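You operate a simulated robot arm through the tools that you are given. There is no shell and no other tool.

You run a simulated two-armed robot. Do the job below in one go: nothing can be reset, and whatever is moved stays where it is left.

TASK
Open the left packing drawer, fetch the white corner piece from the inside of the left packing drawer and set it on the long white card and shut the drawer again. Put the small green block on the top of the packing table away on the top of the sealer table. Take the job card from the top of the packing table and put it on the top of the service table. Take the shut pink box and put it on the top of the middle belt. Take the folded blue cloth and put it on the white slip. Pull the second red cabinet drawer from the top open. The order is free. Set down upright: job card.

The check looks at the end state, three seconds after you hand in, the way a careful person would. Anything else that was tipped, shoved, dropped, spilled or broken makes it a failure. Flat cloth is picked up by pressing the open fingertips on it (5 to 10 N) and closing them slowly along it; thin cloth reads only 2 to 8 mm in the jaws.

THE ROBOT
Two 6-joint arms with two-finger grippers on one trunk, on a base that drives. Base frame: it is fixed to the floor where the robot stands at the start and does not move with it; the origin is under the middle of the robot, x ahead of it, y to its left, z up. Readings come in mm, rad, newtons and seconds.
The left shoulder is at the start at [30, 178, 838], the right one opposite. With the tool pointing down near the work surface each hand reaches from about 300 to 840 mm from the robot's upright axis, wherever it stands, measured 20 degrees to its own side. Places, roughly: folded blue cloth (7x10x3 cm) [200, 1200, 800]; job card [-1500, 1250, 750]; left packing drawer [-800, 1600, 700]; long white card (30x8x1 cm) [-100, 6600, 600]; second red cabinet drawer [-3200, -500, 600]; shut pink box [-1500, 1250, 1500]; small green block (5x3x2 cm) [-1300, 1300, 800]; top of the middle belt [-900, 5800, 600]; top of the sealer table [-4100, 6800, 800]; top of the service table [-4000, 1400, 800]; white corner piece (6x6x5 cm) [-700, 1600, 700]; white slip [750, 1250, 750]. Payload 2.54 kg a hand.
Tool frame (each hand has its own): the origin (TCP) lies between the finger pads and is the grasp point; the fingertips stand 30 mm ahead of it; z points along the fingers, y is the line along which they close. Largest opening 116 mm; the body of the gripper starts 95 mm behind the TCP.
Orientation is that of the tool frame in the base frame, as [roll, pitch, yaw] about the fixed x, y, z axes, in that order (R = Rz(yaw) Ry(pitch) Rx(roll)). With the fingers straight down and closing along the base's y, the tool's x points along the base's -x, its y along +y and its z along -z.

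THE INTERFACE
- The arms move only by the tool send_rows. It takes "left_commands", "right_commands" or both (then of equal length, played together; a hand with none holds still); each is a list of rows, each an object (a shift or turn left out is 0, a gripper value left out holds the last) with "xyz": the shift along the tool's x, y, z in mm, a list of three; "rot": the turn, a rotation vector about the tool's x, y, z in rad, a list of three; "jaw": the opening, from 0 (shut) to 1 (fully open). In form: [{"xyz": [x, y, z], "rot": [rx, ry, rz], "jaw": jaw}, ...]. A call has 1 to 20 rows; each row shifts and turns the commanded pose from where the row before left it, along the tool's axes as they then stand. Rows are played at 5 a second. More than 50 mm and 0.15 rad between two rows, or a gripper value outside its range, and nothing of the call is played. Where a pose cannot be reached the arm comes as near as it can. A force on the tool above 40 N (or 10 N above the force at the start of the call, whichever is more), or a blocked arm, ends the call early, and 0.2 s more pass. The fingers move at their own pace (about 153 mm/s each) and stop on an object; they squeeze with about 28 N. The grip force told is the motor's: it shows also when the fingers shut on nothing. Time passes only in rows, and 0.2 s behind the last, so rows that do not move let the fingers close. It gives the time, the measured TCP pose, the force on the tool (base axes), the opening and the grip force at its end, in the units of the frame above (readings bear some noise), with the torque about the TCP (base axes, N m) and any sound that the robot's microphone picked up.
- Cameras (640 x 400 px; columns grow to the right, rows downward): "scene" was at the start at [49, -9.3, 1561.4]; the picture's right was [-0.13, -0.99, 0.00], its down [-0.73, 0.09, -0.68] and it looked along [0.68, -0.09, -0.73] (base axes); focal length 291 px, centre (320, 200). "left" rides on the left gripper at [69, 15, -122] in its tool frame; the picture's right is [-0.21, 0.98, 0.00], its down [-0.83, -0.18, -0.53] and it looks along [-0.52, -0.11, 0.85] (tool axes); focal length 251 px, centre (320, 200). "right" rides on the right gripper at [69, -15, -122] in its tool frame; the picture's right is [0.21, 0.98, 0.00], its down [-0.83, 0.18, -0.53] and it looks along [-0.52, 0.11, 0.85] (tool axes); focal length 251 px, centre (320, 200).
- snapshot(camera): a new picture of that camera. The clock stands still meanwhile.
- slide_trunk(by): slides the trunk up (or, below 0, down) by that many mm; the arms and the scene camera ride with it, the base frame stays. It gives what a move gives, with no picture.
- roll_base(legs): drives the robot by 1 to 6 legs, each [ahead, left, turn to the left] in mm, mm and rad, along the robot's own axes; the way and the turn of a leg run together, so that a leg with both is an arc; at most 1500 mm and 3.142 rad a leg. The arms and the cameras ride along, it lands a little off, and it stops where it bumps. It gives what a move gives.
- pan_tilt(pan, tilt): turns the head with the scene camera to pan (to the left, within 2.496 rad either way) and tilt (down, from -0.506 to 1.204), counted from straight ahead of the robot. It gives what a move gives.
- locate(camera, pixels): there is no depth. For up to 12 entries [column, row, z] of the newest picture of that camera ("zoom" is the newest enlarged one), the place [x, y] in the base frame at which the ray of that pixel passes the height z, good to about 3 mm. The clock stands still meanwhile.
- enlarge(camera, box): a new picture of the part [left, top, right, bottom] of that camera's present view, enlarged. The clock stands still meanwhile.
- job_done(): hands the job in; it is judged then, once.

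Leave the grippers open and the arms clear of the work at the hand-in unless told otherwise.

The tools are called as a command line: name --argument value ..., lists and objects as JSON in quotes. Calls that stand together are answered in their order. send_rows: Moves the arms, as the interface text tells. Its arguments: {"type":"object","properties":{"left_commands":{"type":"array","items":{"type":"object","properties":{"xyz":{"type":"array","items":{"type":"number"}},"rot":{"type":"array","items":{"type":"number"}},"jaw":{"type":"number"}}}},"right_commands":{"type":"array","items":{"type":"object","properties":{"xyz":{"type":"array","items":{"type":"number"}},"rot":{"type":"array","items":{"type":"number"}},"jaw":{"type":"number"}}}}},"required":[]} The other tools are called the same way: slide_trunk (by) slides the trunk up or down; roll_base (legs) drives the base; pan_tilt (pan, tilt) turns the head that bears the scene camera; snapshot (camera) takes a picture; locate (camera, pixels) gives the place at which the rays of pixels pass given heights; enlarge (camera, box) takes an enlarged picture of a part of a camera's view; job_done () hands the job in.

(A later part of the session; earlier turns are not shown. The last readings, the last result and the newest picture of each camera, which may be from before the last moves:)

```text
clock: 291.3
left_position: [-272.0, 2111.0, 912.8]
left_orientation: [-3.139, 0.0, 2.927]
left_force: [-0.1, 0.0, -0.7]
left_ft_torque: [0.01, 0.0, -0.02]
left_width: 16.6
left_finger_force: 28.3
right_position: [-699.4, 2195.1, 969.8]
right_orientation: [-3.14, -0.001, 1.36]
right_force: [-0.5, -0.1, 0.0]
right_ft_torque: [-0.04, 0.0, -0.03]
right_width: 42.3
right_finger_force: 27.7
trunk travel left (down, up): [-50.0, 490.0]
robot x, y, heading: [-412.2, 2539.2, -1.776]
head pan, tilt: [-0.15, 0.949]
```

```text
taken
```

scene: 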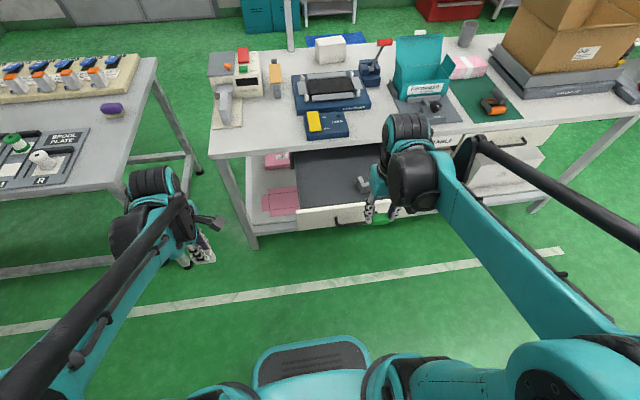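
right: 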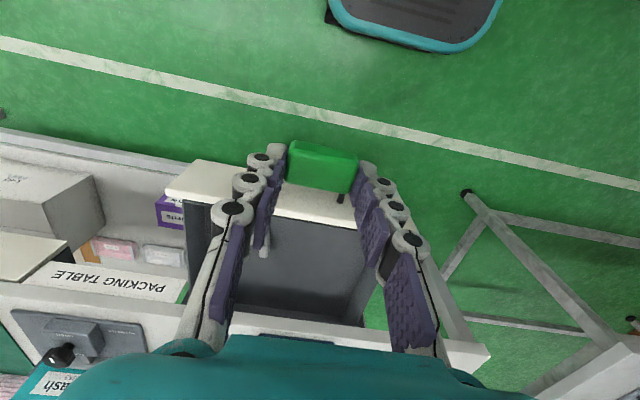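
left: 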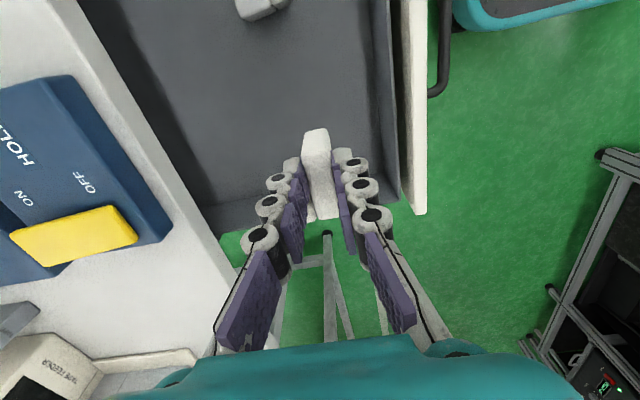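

The right hand is in line with the handle's centre. I lower it to TCP 722 in front of the drawer.

send_rows --right_commands '[{"xyz": [0, 0, 40]}, {"xyz": [0, 0, 40]}, {"xyz": [0, 0, 40]}, {"xyz": [0, 0, 40]}, {"xyz": [0, 0, 40]}, {"xyz": [0, 0, 40]}, {"xyz": [0, 0, 8]}, {}]'

snapshot --camera "right"

enlarge --camera "scene" --box '[270, 110, 470, 235]'

```text
clock: 293.1
left_position: [-271.5, 2111.5, 912.0]
left_orientation: [-3.138, 0.002, 2.927]
left_force: [0.9, 1.0, -1.3]
left_ft_torque: [0.0, -0.01, 0.03]
left_width: 16.5
left_finger_force: 28.1
right_position: [-703.1, 2191.8, 729.7]
right_orientation: [-3.139, -0.006, 1.361]
right_force: [-0.4, 0.0, 0.3]
right_ft_torque: [0.03, -0.03, 0.0]
right_width: 42.4
right_finger_force: 28.4
right hand out of reach, approached as far as the arm can: row 6, 7
trunk travel left (down, up): [-50.0, 490.0]
robot x, y, heading: [-413.1, 2540.0, -1.772]
head pan, tilt: [-0.15, 0.949]
```

```text
taken
```

right: 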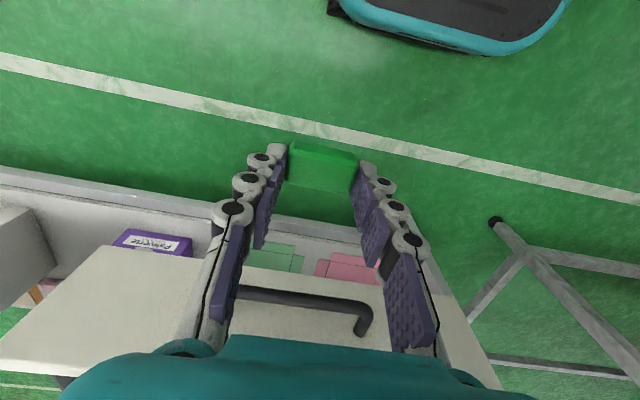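

```text
3.20 times, centred on (370, 172) of scene
```

zoom: 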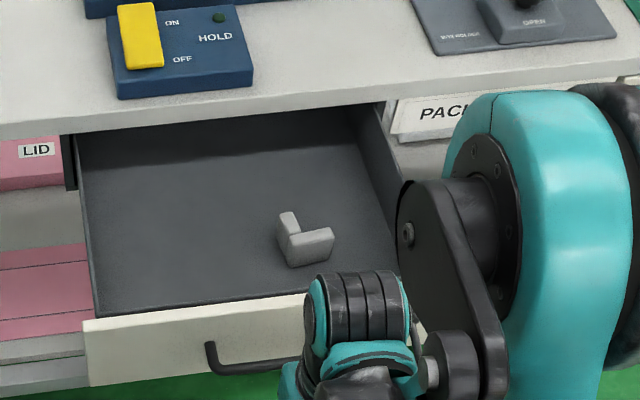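

The hand reached z=730; the bar is about 103 mm ahead of the fingers and centred. I lower the trunk 10 mm and drive ahead 95 mm.

slide_trunk --by -10

roll_base --legs '[[95, 0, 0]]'

snapshot --camera "right"

```text
clock: 293.7
left_position: [-272.0, 2111.3, 902.5]
left_orientation: [-3.138, 0.0, 2.927]
left_force: [-0.1, 0.0, 0.0]
left_ft_torque: [0.0, 0.04, -0.01]
left_width: 16.6
left_finger_force: 27.5
right_position: [-701.2, 2190.9, 720.4]
right_orientation: [-3.14, -0.006, 1.362]
right_force: [0.3, -0.1, 0.2]
right_ft_torque: [-0.01, -0.01, -0.02]
right_width: 42.4
right_finger_force: 27.5
trunk travel left (down, up): [-40.0, 500.0]
robot x, y, heading: [-408.9, 2537.7, -1.777]
head pan, tilt: [-0.15, 0.949]
```

```text
clock: 294.8
left_position: [-292.7, 2018.5, 902.0]
left_orientation: [-3.141, 0.002, 2.928]
left_force: [0.9, -1.0, -0.3]
left_ft_torque: [0.03, -0.02, 0.02]
left_width: 16.7
left_finger_force: 27.7
right_position: [-721.2, 2098.1, 721.5]
right_orientation: [-3.139, -0.005, 1.361]
right_force: [-0.9, -0.8, -0.1]
right_ft_torque: [0.02, 0.0, 0.01]
right_width: 42.4
right_finger_force: 27.7
trunk travel left (down, up): [-40.0, 500.0]
robot x, y, heading: [-431.6, 2451.0, -1.775]
head pan, tilt: [-0.15, 0.949]
```

```text
taken
```

right: 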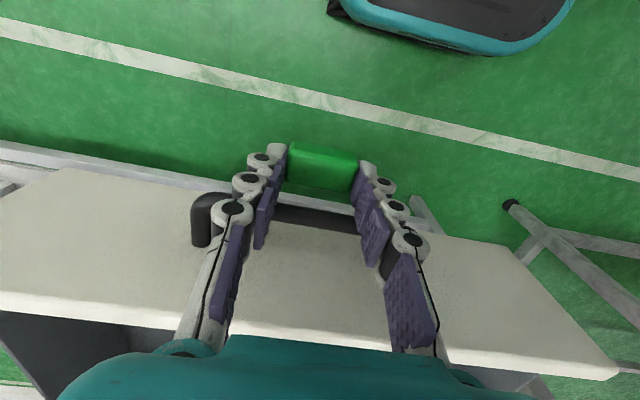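

The bar is right before the fingers. I push by driving 120 mm.

roll_base --legs '[[120, 0, 0]]'

snapshot --camera "right"

```text
clock: 296.0
left_position: [-315.4, 1900.9, 901.2]
left_orientation: [-3.139, 0.001, 2.928]
left_force: [0.6, -0.8, -0.1]
left_ft_torque: [0.01, -0.04, 0.0]
left_width: 17.0
left_finger_force: 27.8
right_position: [-746.5, 1979.2, 720.9]
right_orientation: [-3.138, -0.005, 1.361]
right_force: [0.1, -0.5, -1.1]
right_ft_torque: [0.04, 0.0, -0.02]
right_width: 42.5
right_finger_force: 27.9
trunk travel left (down, up): [-40.0, 500.0]
robot x, y, heading: [-458.5, 2334.3, -1.777]
head pan, tilt: [-0.15, 0.949]
```

```text
taken
```

right: 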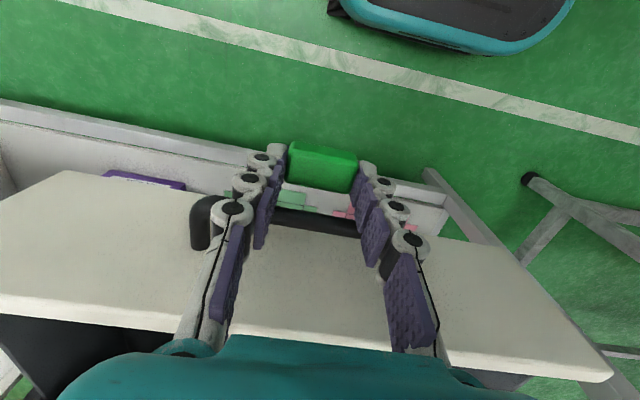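

The drawer is being pushed in. I drive another 120 mm.

roll_base --legs '[[120, 0, 0]]'

snapshot --camera "scene"

snapshot --camera "right"

```text
clock: 297.3
left_position: [-339.6, 1783.5, 902.3]
left_orientation: [-3.139, 0.001, 2.93]
left_force: [-0.1, -1.1, 0.4]
left_ft_torque: [0.05, -0.02, 0.0]
left_width: 16.3
left_finger_force: 28.5
right_position: [-771.1, 1863.3, 720.7]
right_orientation: [-3.14, -0.006, 1.361]
right_force: [-0.4, -0.3, -0.8]
right_ft_torque: [0.04, -0.05, -0.04]
right_width: 42.4
right_finger_force: 28.3
trunk travel left (down, up): [-40.0, 500.0]
robot x, y, heading: [-482.0, 2216.0, -1.776]
head pan, tilt: [-0.15, 0.949]
```

```text
taken
```

scene: 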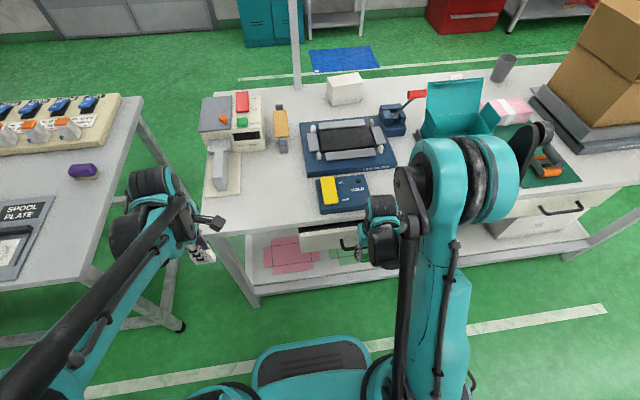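

```text
taken
```

right: 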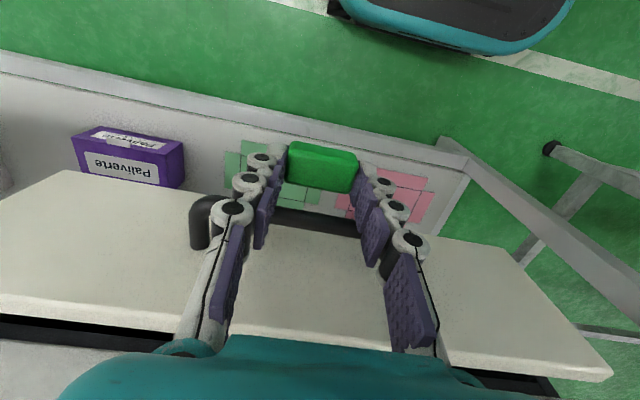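

About 40 mm remain. I drive 30 mm, then feel for the stop with the arm.

roll_base --legs '[[30, 0, 0]]'

send_rows --right_commands '[{"xyz": [-5, 0, 0]}, {"xyz": [-5, 0, 0]}, {"xyz": [-5, 0, 0]}]'

snapshot --camera "right"

```text
clock: 298.1
left_position: [-346.4, 1753.4, 901.5]
left_orientation: [-3.141, 0.001, 2.93]
left_force: [-0.1, -0.1, -0.7]
left_ft_torque: [0.07, -0.04, 0.01]
left_width: 16.7
left_finger_force: 27.9
right_position: [-776.9, 1832.8, 720.6]
right_orientation: [-3.138, -0.005, 1.362]
right_force: [-0.8, -1.9, -0.5]
right_ft_torque: [0.08, 0.01, 0.04]
right_width: 42.5
right_finger_force: 28.1
trunk travel left (down, up): [-40.0, 500.0]
robot x, y, heading: [-489.2, 2181.6, -1.772]
head pan, tilt: [-0.15, 0.949]
```

```text
clock: 298.9
left_position: [-346.0, 1755.5, 902.9]
left_orientation: [-3.136, 0.0, 2.926]
left_force: [-0.8, 0.0, 0.2]
left_ft_torque: [0.01, 0.01, -0.03]
left_width: 16.7
left_finger_force: 27.9
right_position: [-778.4, 1824.0, 721.9]
right_orientation: [-3.14, -0.01, 1.363]
right_force: [8.5, 35.0, -15.8]
right_ft_torque: [0.43, 0.31, 0.91]
right_width: 42.5
right_finger_force: 28.0
trunk travel left (down, up): [-40.0, 500.0]
robot x, y, heading: [-483.7, 2185.9, -1.78]
head pan, tilt: [-0.15, 0.949]
```

```text
taken
```

right: 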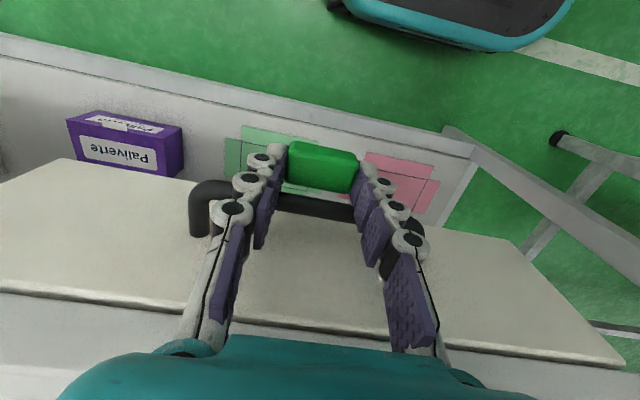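

The stop is felt: 35 N, the bar is at its closed place. The drawer is shut. I back off.

send_rows --right_commands '[{"xyz": [10, 0, 0]}, {"xyz": [10, 0, 0]}]'

roll_base --legs '[[-250, 0, 0]]'

snapshot --camera "scene"

snapshot --camera "right"

```text
clock: 299.5
left_position: [-346.0, 1753.9, 902.1]
left_orientation: [-3.138, 0.003, 2.928]
left_force: [-0.3, -0.7, -0.1]
left_ft_torque: [0.0, 0.01, -0.01]
left_width: 16.5
left_finger_force: 28.5
right_position: [-775.4, 1837.3, 723.3]
right_orientation: [-3.141, -0.001, 1.359]
right_force: [0.5, 0.1, -1.2]
right_ft_torque: [0.01, 0.0, 0.02]
right_width: 42.6
right_finger_force: 27.8
trunk travel left (down, up): [-40.0, 500.0]
robot x, y, heading: [-485.7, 2184.2, -1.777]
head pan, tilt: [-0.15, 0.949]
```

```text
clock: 301.3
left_position: [-293.7, 2000.2, 902.6]
left_orientation: [-3.137, 0.002, 2.931]
left_force: [0.5, 0.6, 0.9]
left_ft_torque: [-0.05, 0.03, -0.01]
left_width: 16.6
left_finger_force: 28.5
right_position: [-725.3, 2081.8, 723.4]
right_orientation: [-3.14, -0.005, 1.366]
right_force: [-0.2, 0.3, -0.4]
right_ft_torque: [-0.03, 0.05, -0.02]
right_width: 42.0
right_finger_force: 28.4
trunk travel left (down, up): [-40.0, 500.0]
robot x, y, heading: [-438.1, 2429.0, -1.776]
head pan, tilt: [-0.15, 0.949]
```

```text
taken
```

scene: 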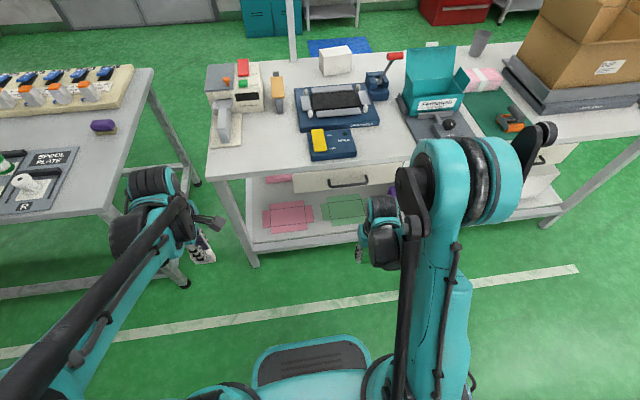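

```text
taken
```

right: 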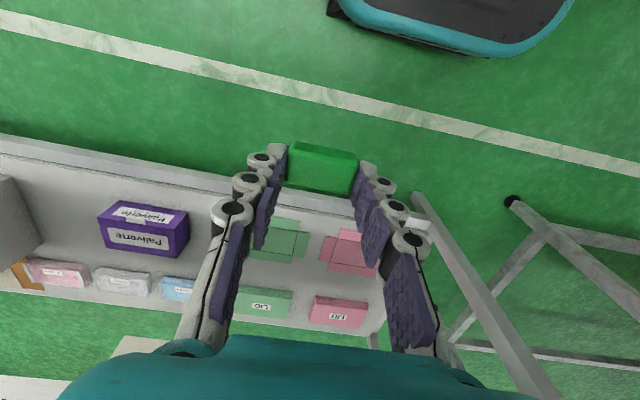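

The drawer is shut. I raise the right hand again and check the red bin behind me.

send_rows --right_commands '[{"xyz": [0, 0, -40]}, {"xyz": [0, 0, -40]}, {"xyz": [0, 0, -40]}, {"xyz": [0, 0, -40]}, {"xyz": [0, 0, -40]}, {"xyz": [0, 0, -40]}]'

pan_tilt --pan -2.49 --tilt 0.7

snapshot --camera "scene"

enlarge --camera "scene" --box '[300, 180, 500, 305]'

```text
clock: 302.7
left_position: [-293.7, 2000.6, 902.1]
left_orientation: [-3.138, 0.003, 2.929]
left_force: [0.6, -0.3, 0.3]
left_ft_torque: [0.0, 0.04, -0.01]
left_width: 16.8
left_finger_force: 28.0
right_position: [-724.9, 2081.3, 963.7]
right_orientation: [-3.141, -0.005, 1.365]
right_force: [0.4, 0.3, -0.8]
right_ft_torque: [0.01, -0.02, 0.0]
right_width: 42.3
right_finger_force: 27.7
trunk travel left (down, up): [-40.0, 500.0]
robot x, y, heading: [-433.4, 2430.3, -1.773]
head pan, tilt: [-0.15, 0.949]
```

```text
clock: 304.9
left_position: [-294.5, 1999.5, 902.6]
left_orientation: [-3.139, 0.002, 2.93]
left_force: [0.7, 0.9, 0.0]
left_ft_torque: [0.01, 0.0, -0.01]
left_width: 16.8
left_finger_force: 27.9
right_position: [-724.5, 2081.7, 963.2]
right_orientation: [-3.14, -0.005, 1.363]
right_force: [0.0, -0.4, 0.2]
right_ft_torque: [0.02, -0.01, 0.0]
right_width: 42.2
right_finger_force: 28.0
trunk travel left (down, up): [-40.0, 500.0]
robot x, y, heading: [-435.3, 2429.0, -1.773]
head pan, tilt: [-2.491, 0.7]
```

```text
taken
```

scene: 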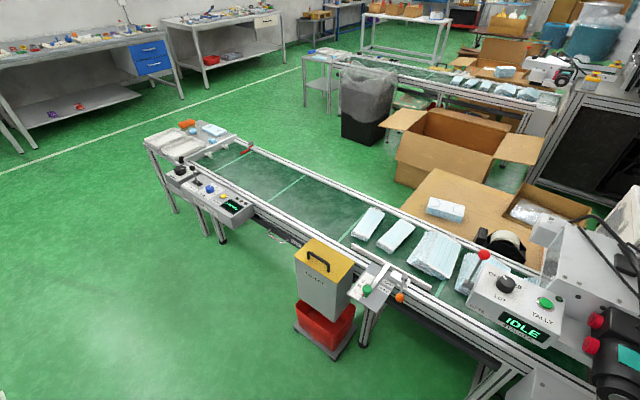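

```text
3.20 times, centred on (400, 242) of scene
```

zoom: 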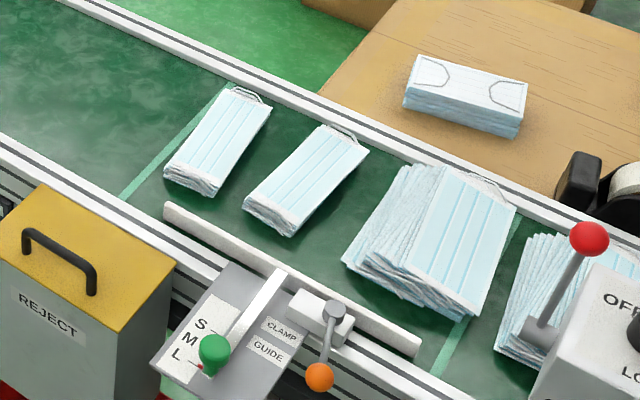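

The bin stands below the reject box as before. I locate its plate corners (296,327), (335,360), (357,338) to compare with the earlier reading.

locate --camera "scene" --pixels '[[296, 328, 0], [335, 361, 0], [357, 338, 0]]'

enlarge --camera "scene" --box '[260, 230, 400, 370]'

```text
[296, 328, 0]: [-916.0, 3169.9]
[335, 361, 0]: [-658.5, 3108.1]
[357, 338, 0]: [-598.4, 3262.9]
```

```text
2.86 times, centred on (330, 300) of scene
```

zoom: 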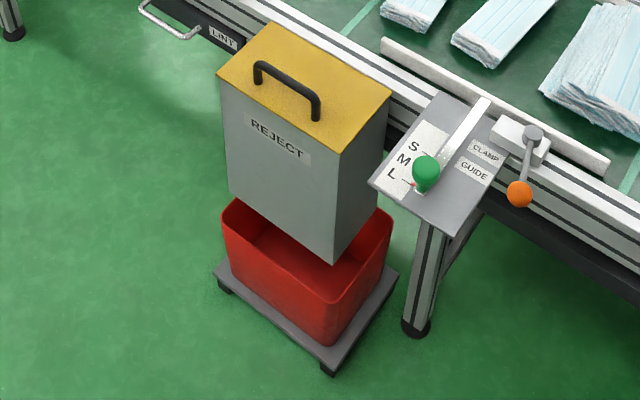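

I check the bin's place relative to the reject box (top centre at (324,261)).

locate --camera "zoom" --pixels '[[303, 88, 850], [303, 88, 800], [303, 88, 900], [340, 262, 450], [230, 190, 450], [335, 155, 850], [338, 262, 500], [220, 290, 30], [325, 372, 30], [398, 272, 30]]'

```text
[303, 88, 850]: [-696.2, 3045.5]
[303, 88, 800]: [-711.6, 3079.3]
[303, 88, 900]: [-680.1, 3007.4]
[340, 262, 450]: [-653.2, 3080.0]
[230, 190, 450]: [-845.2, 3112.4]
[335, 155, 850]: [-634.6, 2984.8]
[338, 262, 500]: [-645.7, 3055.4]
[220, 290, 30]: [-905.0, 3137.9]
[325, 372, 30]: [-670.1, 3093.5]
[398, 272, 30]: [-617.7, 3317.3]
```

The bin's offset to the reject box matches the first pictures, so it seems unmoved. Now I take both pieces north: first right (west) along the corridor.

roll_base --legs '[[0, -1155, 0], [0, -1155, 0], [0, 0, 3.13]]'

pan_tilt --pan 0.0 --tilt 0.35

snapshot --camera "scene"

```text
clock: 323.6
left_position: [-2844.1, 3319.2, 901.5]
left_orientation: [-3.138, 0.001, -0.241]
left_force: [0.4, 0.2, -0.6]
left_ft_torque: [0.0, 0.0, -0.01]
left_width: 16.6
left_finger_force: 28.2
right_position: [-2417.0, 3226.1, 964.2]
right_orientation: [-3.141, -0.005, -1.807]
right_force: [0.1, 0.0, -1.0]
right_ft_torque: [0.01, 0.04, 0.01]
right_width: 42.6
right_finger_force: 28.3
trunk travel left (down, up): [-40.0, 500.0]
robot x, y, heading: [-2715.9, 2887.1, 1.337]
head pan, tilt: [-2.491, 0.7]
```

```text
clock: 325.8
left_position: [-2843.9, 3319.5, 901.8]
left_orientation: [-3.138, 0.002, -0.241]
left_force: [-0.9, 0.2, 1.5]
left_ft_torque: [-0.01, -0.01, 0.03]
left_width: 16.6
left_finger_force: 28.4
right_position: [-2415.6, 3226.7, 963.4]
right_orientation: [-3.141, -0.006, -1.807]
right_force: [0.2, 0.3, 0.9]
right_ft_torque: [0.01, 0.02, 0.02]
right_width: 42.2
right_finger_force: 28.8
trunk travel left (down, up): [-40.0, 500.0]
robot x, y, heading: [-2716.6, 2885.1, 1.341]
head pan, tilt: [0.0, 0.351]
```

```text
taken
```

scene: 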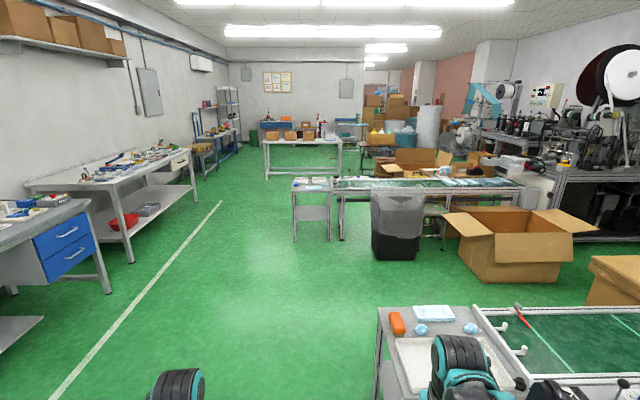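

I locate the next obstacles: side table corner (378,308), middle belt stand legs (294,241), (330,243), trash bin (372,250), rear white table legs.

locate --camera "scene" --pixels '[[378, 308, 800], [378, 308, 700], [294, 241, 0], [330, 243, 0], [374, 258, 0], [341, 240, 0], [267, 178, 0], [338, 178, 0], [222, 201, 0], [130, 262, 0], [108, 293, 0], [198, 208, 0]]'

enlarge --camera "scene" --box '[230, 90, 530, 260]'

enlarge --camera "scene" --box '[170, 70, 370, 195]'

```text
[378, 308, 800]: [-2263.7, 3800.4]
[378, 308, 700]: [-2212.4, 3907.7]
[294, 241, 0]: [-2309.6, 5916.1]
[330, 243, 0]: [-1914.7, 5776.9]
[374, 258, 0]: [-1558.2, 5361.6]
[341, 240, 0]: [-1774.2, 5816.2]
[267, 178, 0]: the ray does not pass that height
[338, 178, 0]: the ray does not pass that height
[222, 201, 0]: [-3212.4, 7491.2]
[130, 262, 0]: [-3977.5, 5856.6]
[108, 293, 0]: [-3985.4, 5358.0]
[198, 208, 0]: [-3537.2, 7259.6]
```

```text
2.13 times, centred on (380, 175) of scene
```

zoom: 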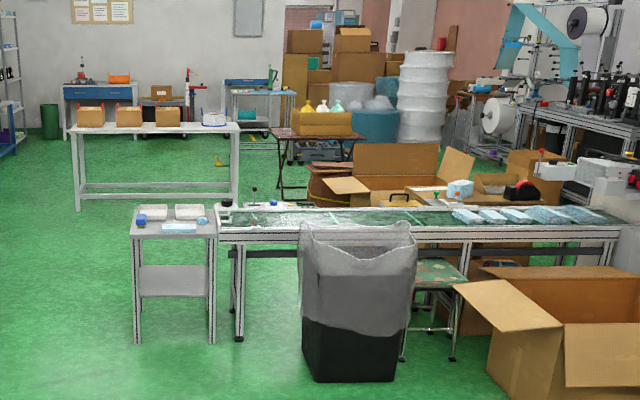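

```text
3.20 times, centred on (270, 132) of scene
```

zoom: 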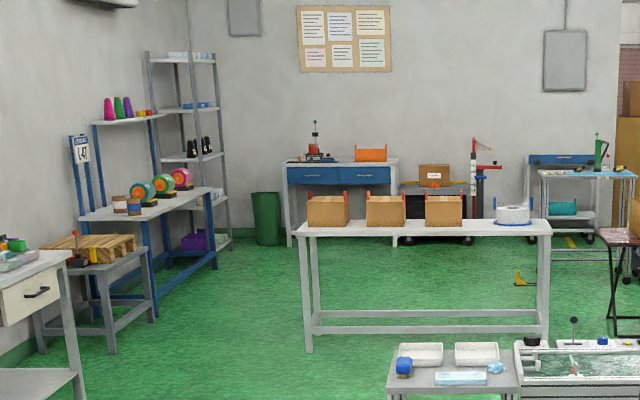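

The bench with legs at (-3977,5857) and (-3537,7260) must be the sealer table; the second belt (stand at (-2310,5916)) the middle belt. I drive up the aisle toward (-3100,6300).

roll_base --legs '[[1079, 384, 0], [1079, 384, 0]]'

pan_tilt --pan 0.6 --tilt 0.45

snapshot --camera "scene"

pan_tilt --pan -0.6 --tilt 0.45

snapshot --camera "scene"

```text
clock: 337.1
left_position: [-3076.2, 5611.4, 902.2]
left_orientation: [-3.138, 0.002, -0.253]
left_force: [-0.5, 0.6, 0.5]
left_ft_torque: [-0.01, -0.03, -0.01]
left_width: 16.6
left_finger_force: 27.7
right_position: [-2648.8, 5513.3, 964.2]
right_orientation: [-3.141, -0.006, -1.816]
right_force: [0.0, 0.1, -1.0]
right_ft_torque: [-0.01, 0.03, 0.0]
right_width: 42.3
right_finger_force: 28.1
trunk travel left (down, up): [-40.0, 500.0]
robot x, y, heading: [-2950.5, 5175.5, 1.326]
head pan, tilt: [0.0, 0.351]
```

```text
clock: 338.1
left_position: [-3076.4, 5611.3, 903.6]
left_orientation: [-3.138, 0.001, -0.251]
left_force: [-0.4, 0.4, -0.8]
left_ft_torque: [0.02, -0.02, -0.03]
left_width: 16.4
left_finger_force: 28.5
right_position: [-2648.7, 5512.0, 963.6]
right_orientation: [-3.14, -0.004, -1.816]
right_force: [-0.1, 0.8, 0.2]
right_ft_torque: [0.01, -0.04, 0.01]
right_width: 42.3
right_finger_force: 28.1
trunk travel left (down, up): [-40.0, 500.0]
robot x, y, heading: [-2954.3, 5177.7, 1.328]
head pan, tilt: [0.6, 0.45]
```

```text
taken
```

scene: 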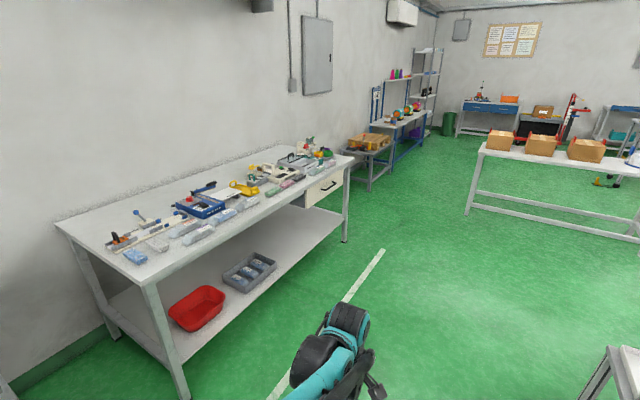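

```text
clock: 339.6
left_position: [-3075.5, 5610.8, 901.6]
left_orientation: [-3.137, 0.001, -0.25]
left_force: [1.0, 0.3, -0.1]
left_ft_torque: [0.0, 0.01, 0.01]
left_width: 16.3
left_finger_force: 27.7
right_position: [-2648.5, 5513.2, 963.8]
right_orientation: [-3.14, -0.006, -1.817]
right_force: [1.4, 0.9, 0.0]
right_ft_torque: [0.0, 0.0, 0.05]
right_width: 42.5
right_finger_force: 28.2
trunk travel left (down, up): [-40.0, 500.0]
robot x, y, heading: [-2957.7, 5177.5, 1.33]
head pan, tilt: [-0.6, 0.45]
```

```text
taken
```

scene: 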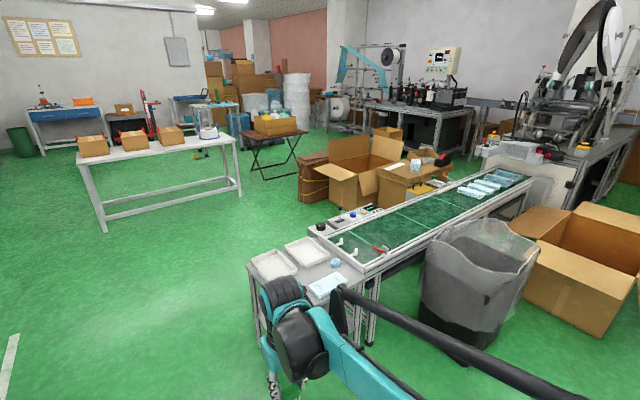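

I enlarge the bench at left to see the free space and locate its edge.

pan_tilt --pan 0.6 --tilt 0.45

enlarge --camera "scene" --box '[50, 120, 370, 320]'

snapshot --camera "scene"

locate --camera "scene" --pixels '[[148, 287, 800], [354, 160, 800], [54, 226, 800], [260, 215, 800], [290, 150, 800], [345, 242, 0], [187, 397, 0]]'

```text
clock: 340.9
left_position: [-3075.7, 5610.5, 902.7]
left_orientation: [-3.137, 0.001, -0.252]
left_force: [-0.2, -0.6, 0.5]
left_ft_torque: [0.01, 0.02, -0.02]
left_width: 16.6
left_finger_force: 28.3
right_position: [-2648.3, 5512.0, 962.5]
right_orientation: [-3.14, -0.005, -1.818]
right_force: [-0.3, 0.7, -0.4]
right_ft_torque: [-0.04, 0.02, 0.0]
right_width: 42.7
right_finger_force: 28.0
trunk travel left (down, up): [-40.0, 500.0]
robot x, y, heading: [-2949.3, 5173.5, 1.335]
head pan, tilt: [0.6, 0.45]
```

```text
2.00 times, centred on (210, 220) of scene
```

zoom: 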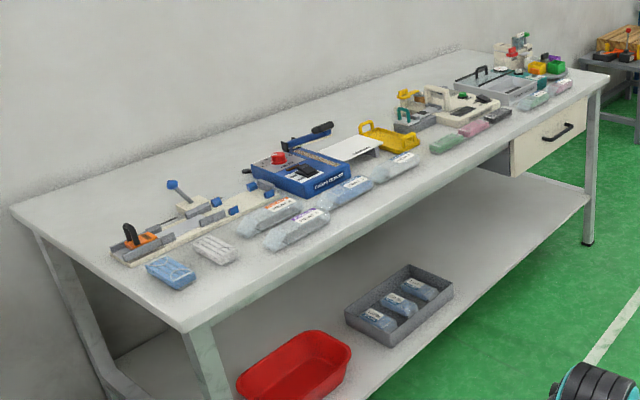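

```text
taken
```

scene: 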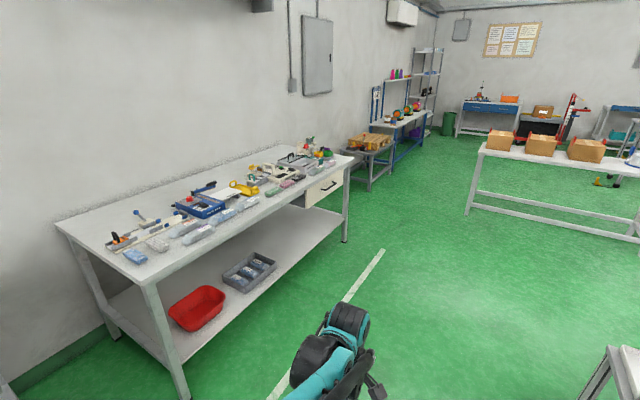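

```text
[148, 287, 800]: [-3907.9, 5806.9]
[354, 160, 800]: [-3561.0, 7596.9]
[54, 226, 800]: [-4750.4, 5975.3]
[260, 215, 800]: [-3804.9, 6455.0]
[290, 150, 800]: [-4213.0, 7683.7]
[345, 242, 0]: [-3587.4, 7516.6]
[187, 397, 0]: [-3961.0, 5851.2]
```

This bench's centre matches the sealer table. I locate the packs near its near corner: blue pack (135,256), grey pack (158,246), and a possible free spot at (150,268).

locate --camera "zoom" --pixels '[[148, 268, 790], [178, 290, 790], [197, 278, 790], [193, 248, 790], [222, 265, 790], [238, 255, 790], [265, 238, 790], [290, 250, 790], [185, 318, 790], [80, 220, 790], [115, 262, 790]]'

```text
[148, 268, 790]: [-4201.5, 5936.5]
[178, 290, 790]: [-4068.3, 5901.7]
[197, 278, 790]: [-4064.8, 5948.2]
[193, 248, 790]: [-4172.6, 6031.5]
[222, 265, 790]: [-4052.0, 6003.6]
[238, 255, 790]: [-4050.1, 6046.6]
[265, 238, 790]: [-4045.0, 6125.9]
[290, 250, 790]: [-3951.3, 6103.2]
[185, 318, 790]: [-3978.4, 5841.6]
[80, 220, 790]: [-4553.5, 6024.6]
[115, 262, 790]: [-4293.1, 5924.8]
```

A free strip lies between the packs' ends (x≈-4050) and the front edge (x≈-3880) at y≈5960. I turn to face the bench and drive near it.

roll_base --legs '[[0, 0, 1.618], [640, -357, 0]]'

pan_tilt --pan -0.2 --tilt 0.8

snapshot --camera "scene"

snapshot --camera "right"

```text
clock: 348.9
left_position: [-3938.6, 5494.6, 902.8]
left_orientation: [-3.14, 0.002, 1.38]
left_force: [-0.5, -0.4, -0.5]
left_ft_torque: [-0.03, -0.04, 0.02]
left_width: 16.9
left_finger_force: 27.8
right_position: [-3866.1, 5927.6, 962.1]
right_orientation: [-3.139, -0.006, -0.186]
right_force: [-0.8, -0.4, -1.5]
right_ft_torque: [-0.01, 0.0, -0.01]
right_width: 42.5
right_finger_force: 28.0
trunk travel left (down, up): [-40.0, 500.0]
robot x, y, heading: [-3509.5, 5641.7, 2.964]
head pan, tilt: [0.6, 0.45]
```

```text
clock: 350.0
left_position: [-3937.5, 5495.6, 902.2]
left_orientation: [-3.138, 0.002, 1.381]
left_force: [0.3, -1.2, 0.2]
left_ft_torque: [-0.01, -0.01, 0.01]
left_width: 16.9
left_finger_force: 27.8
right_position: [-3865.5, 5926.9, 962.4]
right_orientation: [-3.139, -0.005, -0.188]
right_force: [0.8, 0.3, -0.7]
right_ft_torque: [0.0, -0.02, 0.0]
right_width: 42.4
right_finger_force: 28.0
trunk travel left (down, up): [-40.0, 500.0]
robot x, y, heading: [-3512.0, 5643.8, 2.961]
head pan, tilt: [-0.201, 0.799]
```

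```text
taken
```

scene: 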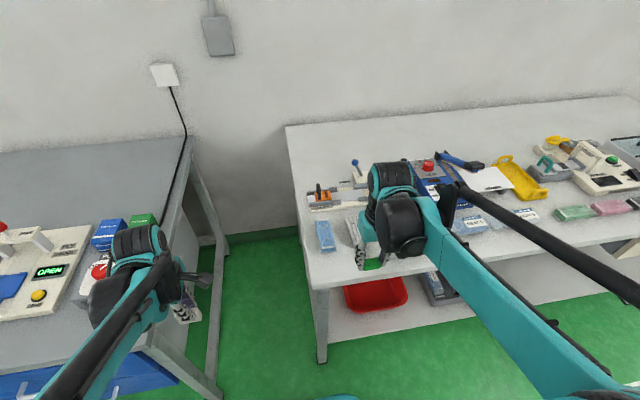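

```text
taken
```

right: 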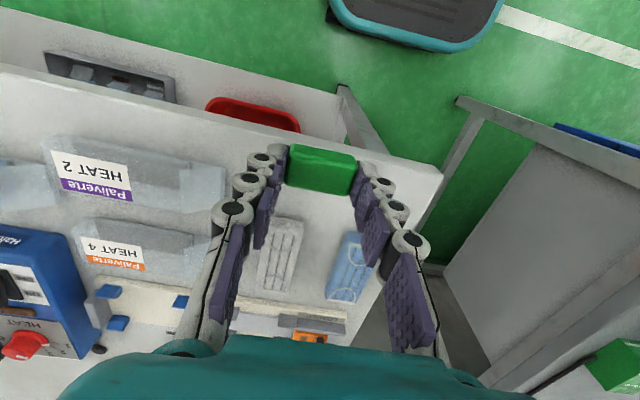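

The right camera shows the free strip between the front edge and the packs. I locate: edge (330,142), white pack's end (285,218), blue pack's end (352,232), HEAT 2 pack's corner (235,185).

locate --camera "right" --pixels '[[200, 110, 785], [442, 172, 785], [272, 218, 795], [302, 222, 795], [342, 232, 795], [372, 236, 795], [222, 175, 800], [200, 200, 800], [383, 285, 785]]'

```text
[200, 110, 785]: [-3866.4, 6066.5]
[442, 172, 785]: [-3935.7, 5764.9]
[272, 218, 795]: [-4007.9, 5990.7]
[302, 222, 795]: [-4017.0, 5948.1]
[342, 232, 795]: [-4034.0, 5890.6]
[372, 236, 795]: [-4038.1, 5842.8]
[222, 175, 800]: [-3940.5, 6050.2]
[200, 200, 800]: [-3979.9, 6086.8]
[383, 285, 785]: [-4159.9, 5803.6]
```

The spot (-3955,5912) is 50 mm inside the edge and 60 mm clear of the packs. I move the block over it and lower to TCP 855.

send_rows --right_commands '[{"xyz": [-43, 15.5, 0]}, {"xyz": [-42, 15.5, 0]}, {"xyz": [0, 0, 40]}, {"xyz": [0, 0, 40]}, {"xyz": [0, 0, 27]}, {}]'

snapshot --camera "right"

```text
clock: 351.2
left_position: [-3936.4, 5494.6, 902.4]
left_orientation: [-3.136, 0.0, 1.379]
left_force: [-1.2, -0.8, 0.2]
left_ft_torque: [-0.01, -0.01, -0.01]
left_width: 16.6
left_finger_force: 27.4
right_position: [-3952.5, 5912.3, 869.8]
right_orientation: [-3.141, -0.007, -0.186]
right_force: [8.5, -3.9, 33.6]
right_ft_torque: [-0.34, 0.04, 0.03]
right_width: 42.7
right_finger_force: 28.0
trunk travel left (down, up): [-40.0, 500.0]
robot x, y, heading: [-3509.2, 5647.8, 2.957]
head pan, tilt: [-0.201, 0.799]
stopped in row 5 (right hand): the force on the tool passed its limit at 151 N (the readings are from after the stop); the commanded pose is now the measured one
```

```text
taken
```

right: 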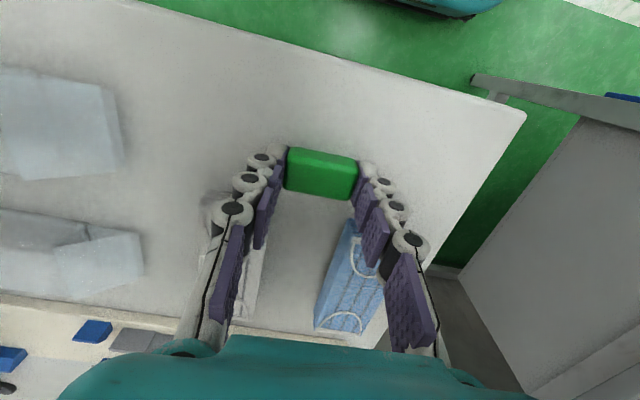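

The sealer table is higher (about 820): the block touched it early. I rise 15 mm at once and look at the surroundings.

send_rows --right_commands '[{"xyz": [0, 0, -15]}, {}]'

snapshot --camera "right"

enlarge --camera "scene" --box '[290, 160, 450, 290]'

```text
clock: 351.8
left_position: [-3938.4, 5494.8, 902.3]
left_orientation: [-3.139, 0.0, 1.381]
left_force: [0.3, 0.2, -1.0]
left_ft_torque: [0.02, -0.07, 0.0]
left_width: 16.8
left_finger_force: 27.7
right_position: [-3955.0, 5913.5, 882.2]
right_orientation: [-3.139, -0.004, -0.188]
right_force: [0.5, 0.4, -0.7]
right_ft_torque: [-0.05, -0.03, -0.01]
right_width: 42.6
right_finger_force: 28.2
trunk travel left (down, up): [-40.0, 500.0]
robot x, y, heading: [-3512.9, 5646.2, 2.964]
head pan, tilt: [-0.201, 0.799]
```

```text
taken
```

right: 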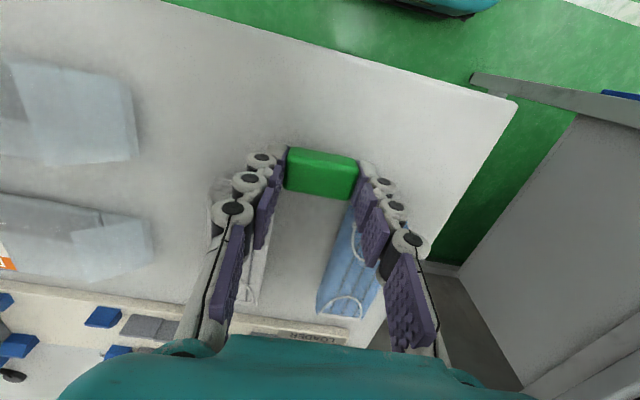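

```text
3.08 times, centred on (370, 225) of scene
```

zoom: 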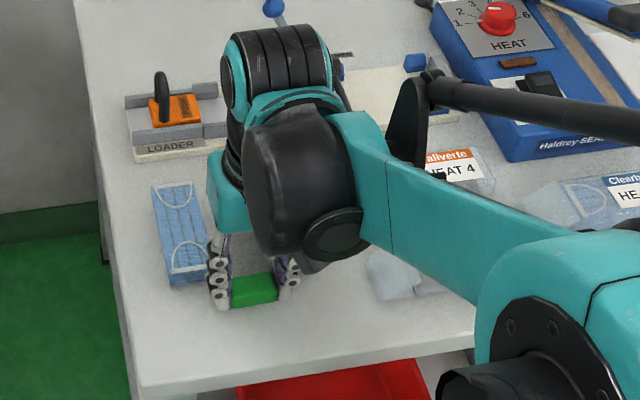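

The fingers are close to the packs' ends. I locate the front edge at z=820 to see how far I can move toward it.

locate --camera "right" --pixels '[[300, 40, 820], [400, 69, 820], [516, 102, 820], [320, 170, 830], [136, 160, 830], [130, 80, 835]]'

locate --camera "zoom" --pixels '[[170, 288, 825], [210, 278, 825], [145, 388, 820], [430, 350, 820], [233, 305, 830], [278, 297, 830]]'

```text
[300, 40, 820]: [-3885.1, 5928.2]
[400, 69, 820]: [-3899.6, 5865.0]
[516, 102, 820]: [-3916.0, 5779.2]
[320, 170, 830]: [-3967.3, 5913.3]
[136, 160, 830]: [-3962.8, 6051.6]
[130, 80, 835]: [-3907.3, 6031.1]
```

```text
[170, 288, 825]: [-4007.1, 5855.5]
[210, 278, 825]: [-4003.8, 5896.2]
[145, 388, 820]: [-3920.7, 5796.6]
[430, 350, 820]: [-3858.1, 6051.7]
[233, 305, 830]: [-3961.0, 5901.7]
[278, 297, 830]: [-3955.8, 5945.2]
```

The pack's end is about 40 mm from the finger; edge is 66 mm away. The spot is fine. I lower gently to contact.

send_rows --right_commands '[{"xyz": [0, 0, 6]}, {"xyz": [0, 0, 3]}, {}]'

send_rows --right_commands '[{"xyz": [0, 0, 2]}, {"xyz": [0, 0, 1]}, {}]'

```text
clock: 352.6
left_position: [-3937.7, 5495.6, 901.8]
left_orientation: [-3.138, 0.001, 1.38]
left_force: [-0.3, -0.4, -0.8]
left_ft_torque: [0.0, -0.01, 0.04]
left_width: 16.5
left_finger_force: 27.8
right_position: [-3954.5, 5914.2, 872.9]
right_orientation: [-3.141, -0.006, -0.188]
right_force: [0.1, 0.8, -0.7]
right_ft_torque: [0.01, -0.02, 0.02]
right_width: 42.5
right_finger_force: 28.2
trunk travel left (down, up): [-40.0, 500.0]
robot x, y, heading: [-3509.1, 5647.2, 2.961]
head pan, tilt: [-0.201, 0.799]
```

```text
clock: 353.4
left_position: [-3937.1, 5495.2, 902.6]
left_orientation: [-3.138, 0.001, 1.38]
left_force: [-0.2, 0.3, -0.5]
left_ft_torque: [0.01, 0.0, -0.03]
left_width: 16.6
left_finger_force: 27.7
right_position: [-3956.4, 5914.2, 869.9]
right_orientation: [-3.139, -0.007, -0.186]
right_force: [0.0, 0.3, -0.6]
right_ft_torque: [0.01, 0.01, -0.03]
right_width: 42.3
right_finger_force: 28.1
trunk travel left (down, up): [-40.0, 500.0]
robot x, y, heading: [-3513.4, 5644.2, 2.961]
head pan, tilt: [-0.201, 0.799]
```

Not yet in contact at 870. I continue by small steps.

send_rows --right_commands '[{"xyz": [0, 0, 1.5]}, {"xyz": [0, 0, 1.5]}, {}]'

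send_rows --right_commands '[{"xyz": [0, 0, 1.5]}, {"xyz": [0, 0, 1]}, {}]'

```text
clock: 354.1
left_position: [-3936.3, 5494.1, 903.6]
left_orientation: [-3.138, 0.003, 1.381]
left_force: [0.8, 0.1, 0.8]
left_ft_torque: [0.0, 0.01, 0.01]
left_width: 16.4
left_finger_force: 27.9
right_position: [-3955.4, 5914.0, 869.3]
right_orientation: [-3.139, -0.002, -0.188]
right_force: [2.0, 0.0, 25.8]
right_ft_torque: [-0.47, 0.07, 0.0]
right_width: 42.3
right_finger_force: 28.3
trunk travel left (down, up): [-40.0, 500.0]
robot x, y, heading: [-3509.5, 5645.3, 2.963]
head pan, tilt: [-0.201, 0.799]
stopped in row 3 (right hand): the force on the tool passed its limit at 42 N (the readings are from after the stop); the commanded pose is now the measured one
```

```text
clock: 354.4
left_position: [-3935.6, 5494.9, 902.8]
left_orientation: [-3.136, 0.002, 1.379]
left_force: [-0.9, -0.5, 0.1]
left_ft_torque: [0.0, 0.0, 0.02]
left_width: 16.8
left_finger_force: 28.0
right_position: [-3954.9, 5913.2, 869.2]
right_orientation: [-3.141, -0.002, -0.183]
right_force: [2.3, -1.4, 27.5]
right_ft_torque: [-0.52, 0.0, 0.02]
right_width: 42.3
right_finger_force: 28.0
trunk travel left (down, up): [-40.0, 500.0]
robot x, y, heading: [-3512.3, 5642.9, 2.961]
head pan, tilt: [-0.201, 0.799]
stopped in row 1 (right hand): the force on the tool passed its limit at 44 N (the readings are from after the stop); the commanded pose is now the measured one
```

The block rests on the table (27 N). I ease 1.5 mm and open slowly to 64 mm.

send_rows --right_commands '[{"xyz": [0, 0, -1.5]}, {"jaw": 0.4}, {"jaw": 0.44}, {"jaw": 0.48}, {"jaw": 0.53}, {}]'

snapshot --camera "right"

```text
clock: 355.8
left_position: [-3937.9, 5495.1, 901.4]
left_orientation: [-3.137, 0.001, 1.38]
left_force: [-0.9, -0.2, 0.5]
left_ft_torque: [-0.01, 0.03, 0.0]
left_width: 16.5
left_finger_force: 28.0
right_position: [-3955.9, 5914.9, 869.4]
right_orientation: [-3.139, -0.004, -0.185]
right_force: [0.2, 0.3, 0.6]
right_ft_torque: [0.01, -0.03, 0.0]
right_width: 61.5
right_finger_force: 0.0
trunk travel left (down, up): [-40.0, 500.0]
robot x, y, heading: [-3510.3, 5645.4, 2.959]
head pan, tilt: [-0.201, 0.799]
```

```text
taken
```

right: 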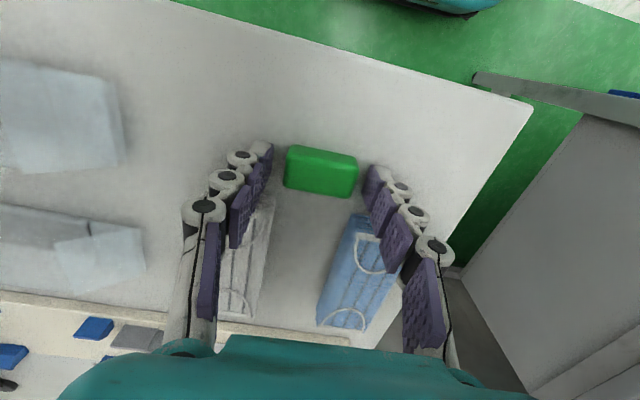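

The green block lies on the sealer table. I lift the hand straight up, then back.

send_rows --right_commands '[{"xyz": [0, 0, -30]}, {"xyz": [0, 0, -40]}, {"xyz": [0, 0, -40]}, {"xyz": [45, 0, 0], "jaw": 1.0}, {"xyz": [45, 0, 0]}]'

snapshot --camera "scene"

```text
clock: 357.0
left_position: [-3937.2, 5494.4, 901.8]
left_orientation: [-3.137, 0.002, 1.381]
left_force: [-0.2, 0.1, -0.1]
left_ft_torque: [-0.02, -0.01, 0.0]
left_width: 16.4
left_finger_force: 28.4
right_position: [-3867.2, 5896.3, 979.1]
right_orientation: [-3.141, -0.003, -0.186]
right_force: [0.0, 0.7, 0.1]
right_ft_torque: [0.01, 0.02, 0.01]
right_width: 115.7
right_finger_force: 0.0
trunk travel left (down, up): [-40.0, 500.0]
robot x, y, heading: [-3510.9, 5645.5, 2.96]
head pan, tilt: [-0.201, 0.799]
```

```text
taken
```

scene: 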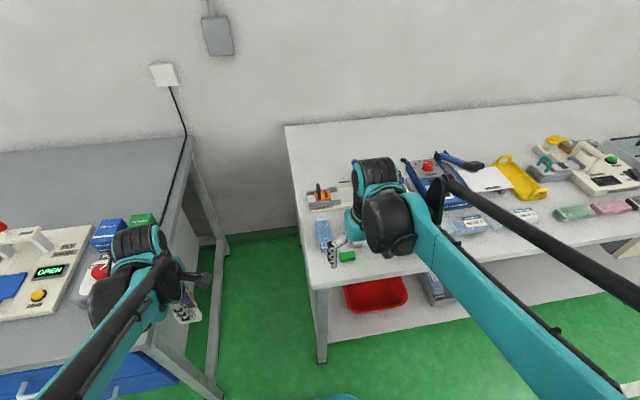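

The green block is in place. I back away and turn toward the east to look for the long white card.

roll_base --legs '[[-550, 0, 0], [0, 0, -2.6]]'

pan_tilt --pan 0.0 --tilt 0.35

snapshot --camera "scene"

enlarge --camera "scene" --box '[200, 120, 500, 290]'

```text
clock: 366.3
left_position: [-2684.2, 5893.8, 902.7]
left_orientation: [-3.138, 0.001, -1.213]
left_force: [0.3, 0.0, 0.2]
left_ft_torque: [0.0, -0.09, 0.03]
left_width: 16.8
left_finger_force: 27.7
right_position: [-2532.7, 5515.0, 978.1]
right_orientation: [-3.14, -0.004, -2.78]
right_force: [0.0, 0.3, 0.5]
right_ft_torque: [0.0, 0.01, -0.02]
right_width: 115.8
right_finger_force: 0.1
trunk travel left (down, up): [-40.0, 500.0]
robot x, y, heading: [-2972.6, 5543.8, 0.372]
head pan, tilt: [-0.201, 0.799]
```

```text
clock: 367.2
left_position: [-2683.6, 5894.4, 902.0]
left_orientation: [-3.138, 0.003, -1.214]
left_force: [0.6, -0.5, -0.5]
left_ft_torque: [0.02, -0.02, 0.05]
left_width: 16.7
left_finger_force: 28.3
right_position: [-2532.6, 5516.4, 978.9]
right_orientation: [-3.14, -0.001, -2.781]
right_force: [-0.4, 0.4, -0.7]
right_ft_torque: [0.0, 0.01, 0.01]
right_width: 115.9
right_finger_force: 0.1
trunk travel left (down, up): [-40.0, 500.0]
robot x, y, heading: [-2967.7, 5545.3, 0.365]
head pan, tilt: [0.0, 0.351]
```

```text
taken
```

scene: 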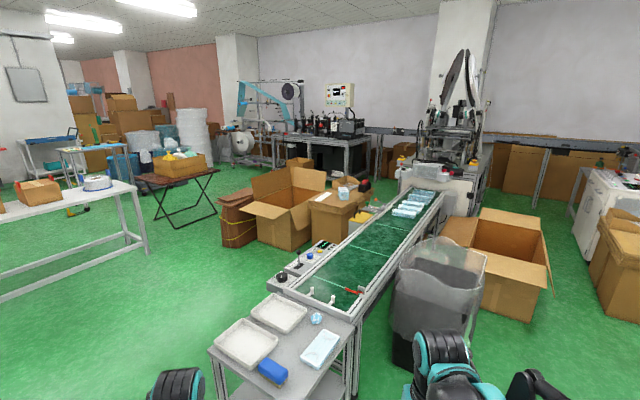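

```text
2.13 times, centred on (350, 205) of scene
```

zoom: 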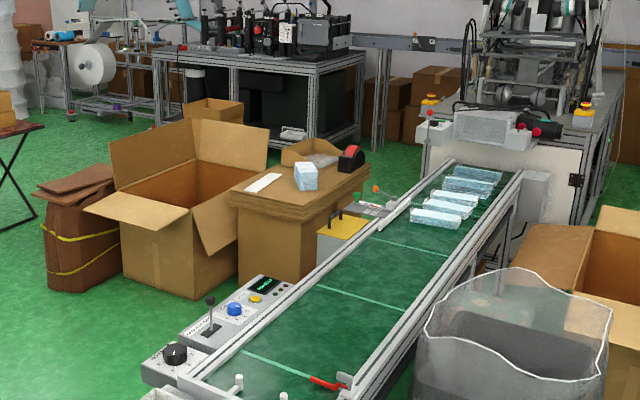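

The long white card seems to be the white strip at zoom (263,182), on a brown cardboard stand beyond the middle belt. I locate it and its surroundings.

locate --camera "zoom" --pixels '[[246, 190, 600], [283, 175, 600], [230, 192, 600], [302, 213, 600], [373, 172, 600], [205, 270, 0], [160, 300, 0], [268, 282, 0], [50, 288, 0], [100, 292, 0], [210, 350, 650], [130, 110, 500]]'

enlarge --camera "scene" --box '[290, 170, 410, 245]'

```text
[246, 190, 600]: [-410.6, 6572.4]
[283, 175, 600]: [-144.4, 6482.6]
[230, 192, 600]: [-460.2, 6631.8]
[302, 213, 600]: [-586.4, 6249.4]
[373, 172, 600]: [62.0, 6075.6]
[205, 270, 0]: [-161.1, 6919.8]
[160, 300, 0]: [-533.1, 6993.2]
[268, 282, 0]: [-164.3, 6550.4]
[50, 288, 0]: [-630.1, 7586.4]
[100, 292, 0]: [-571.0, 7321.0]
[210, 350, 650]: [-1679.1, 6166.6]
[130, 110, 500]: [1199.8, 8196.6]
```

```text
5.33 times, centred on (350, 208) of scene
```

zoom: 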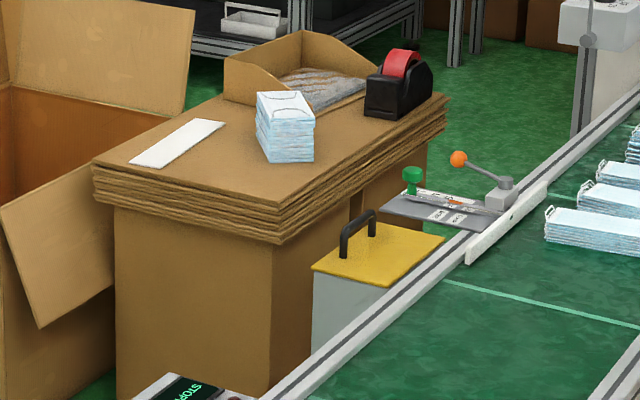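

The card is on the stand at about (-410,6572) to (-144,6483). I check the white table at left and the side stand for the path: floor points (147,254), (107,290), (232,395).

locate --camera "scene" --pixels '[[147, 254, 0], [128, 246, 0], [137, 185, 800], [0, 222, 800], [216, 350, 750], [270, 295, 750], [356, 322, 750], [180, 228, 0], [216, 214, 0], [245, 246, 0], [288, 250, 0]]'

```text
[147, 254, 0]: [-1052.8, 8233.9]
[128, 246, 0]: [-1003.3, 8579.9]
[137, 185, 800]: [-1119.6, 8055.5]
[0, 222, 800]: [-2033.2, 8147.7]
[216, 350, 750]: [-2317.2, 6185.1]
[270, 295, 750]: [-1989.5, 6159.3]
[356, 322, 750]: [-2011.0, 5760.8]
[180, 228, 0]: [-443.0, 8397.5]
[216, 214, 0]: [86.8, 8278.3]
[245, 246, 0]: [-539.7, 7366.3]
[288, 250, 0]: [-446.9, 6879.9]
```

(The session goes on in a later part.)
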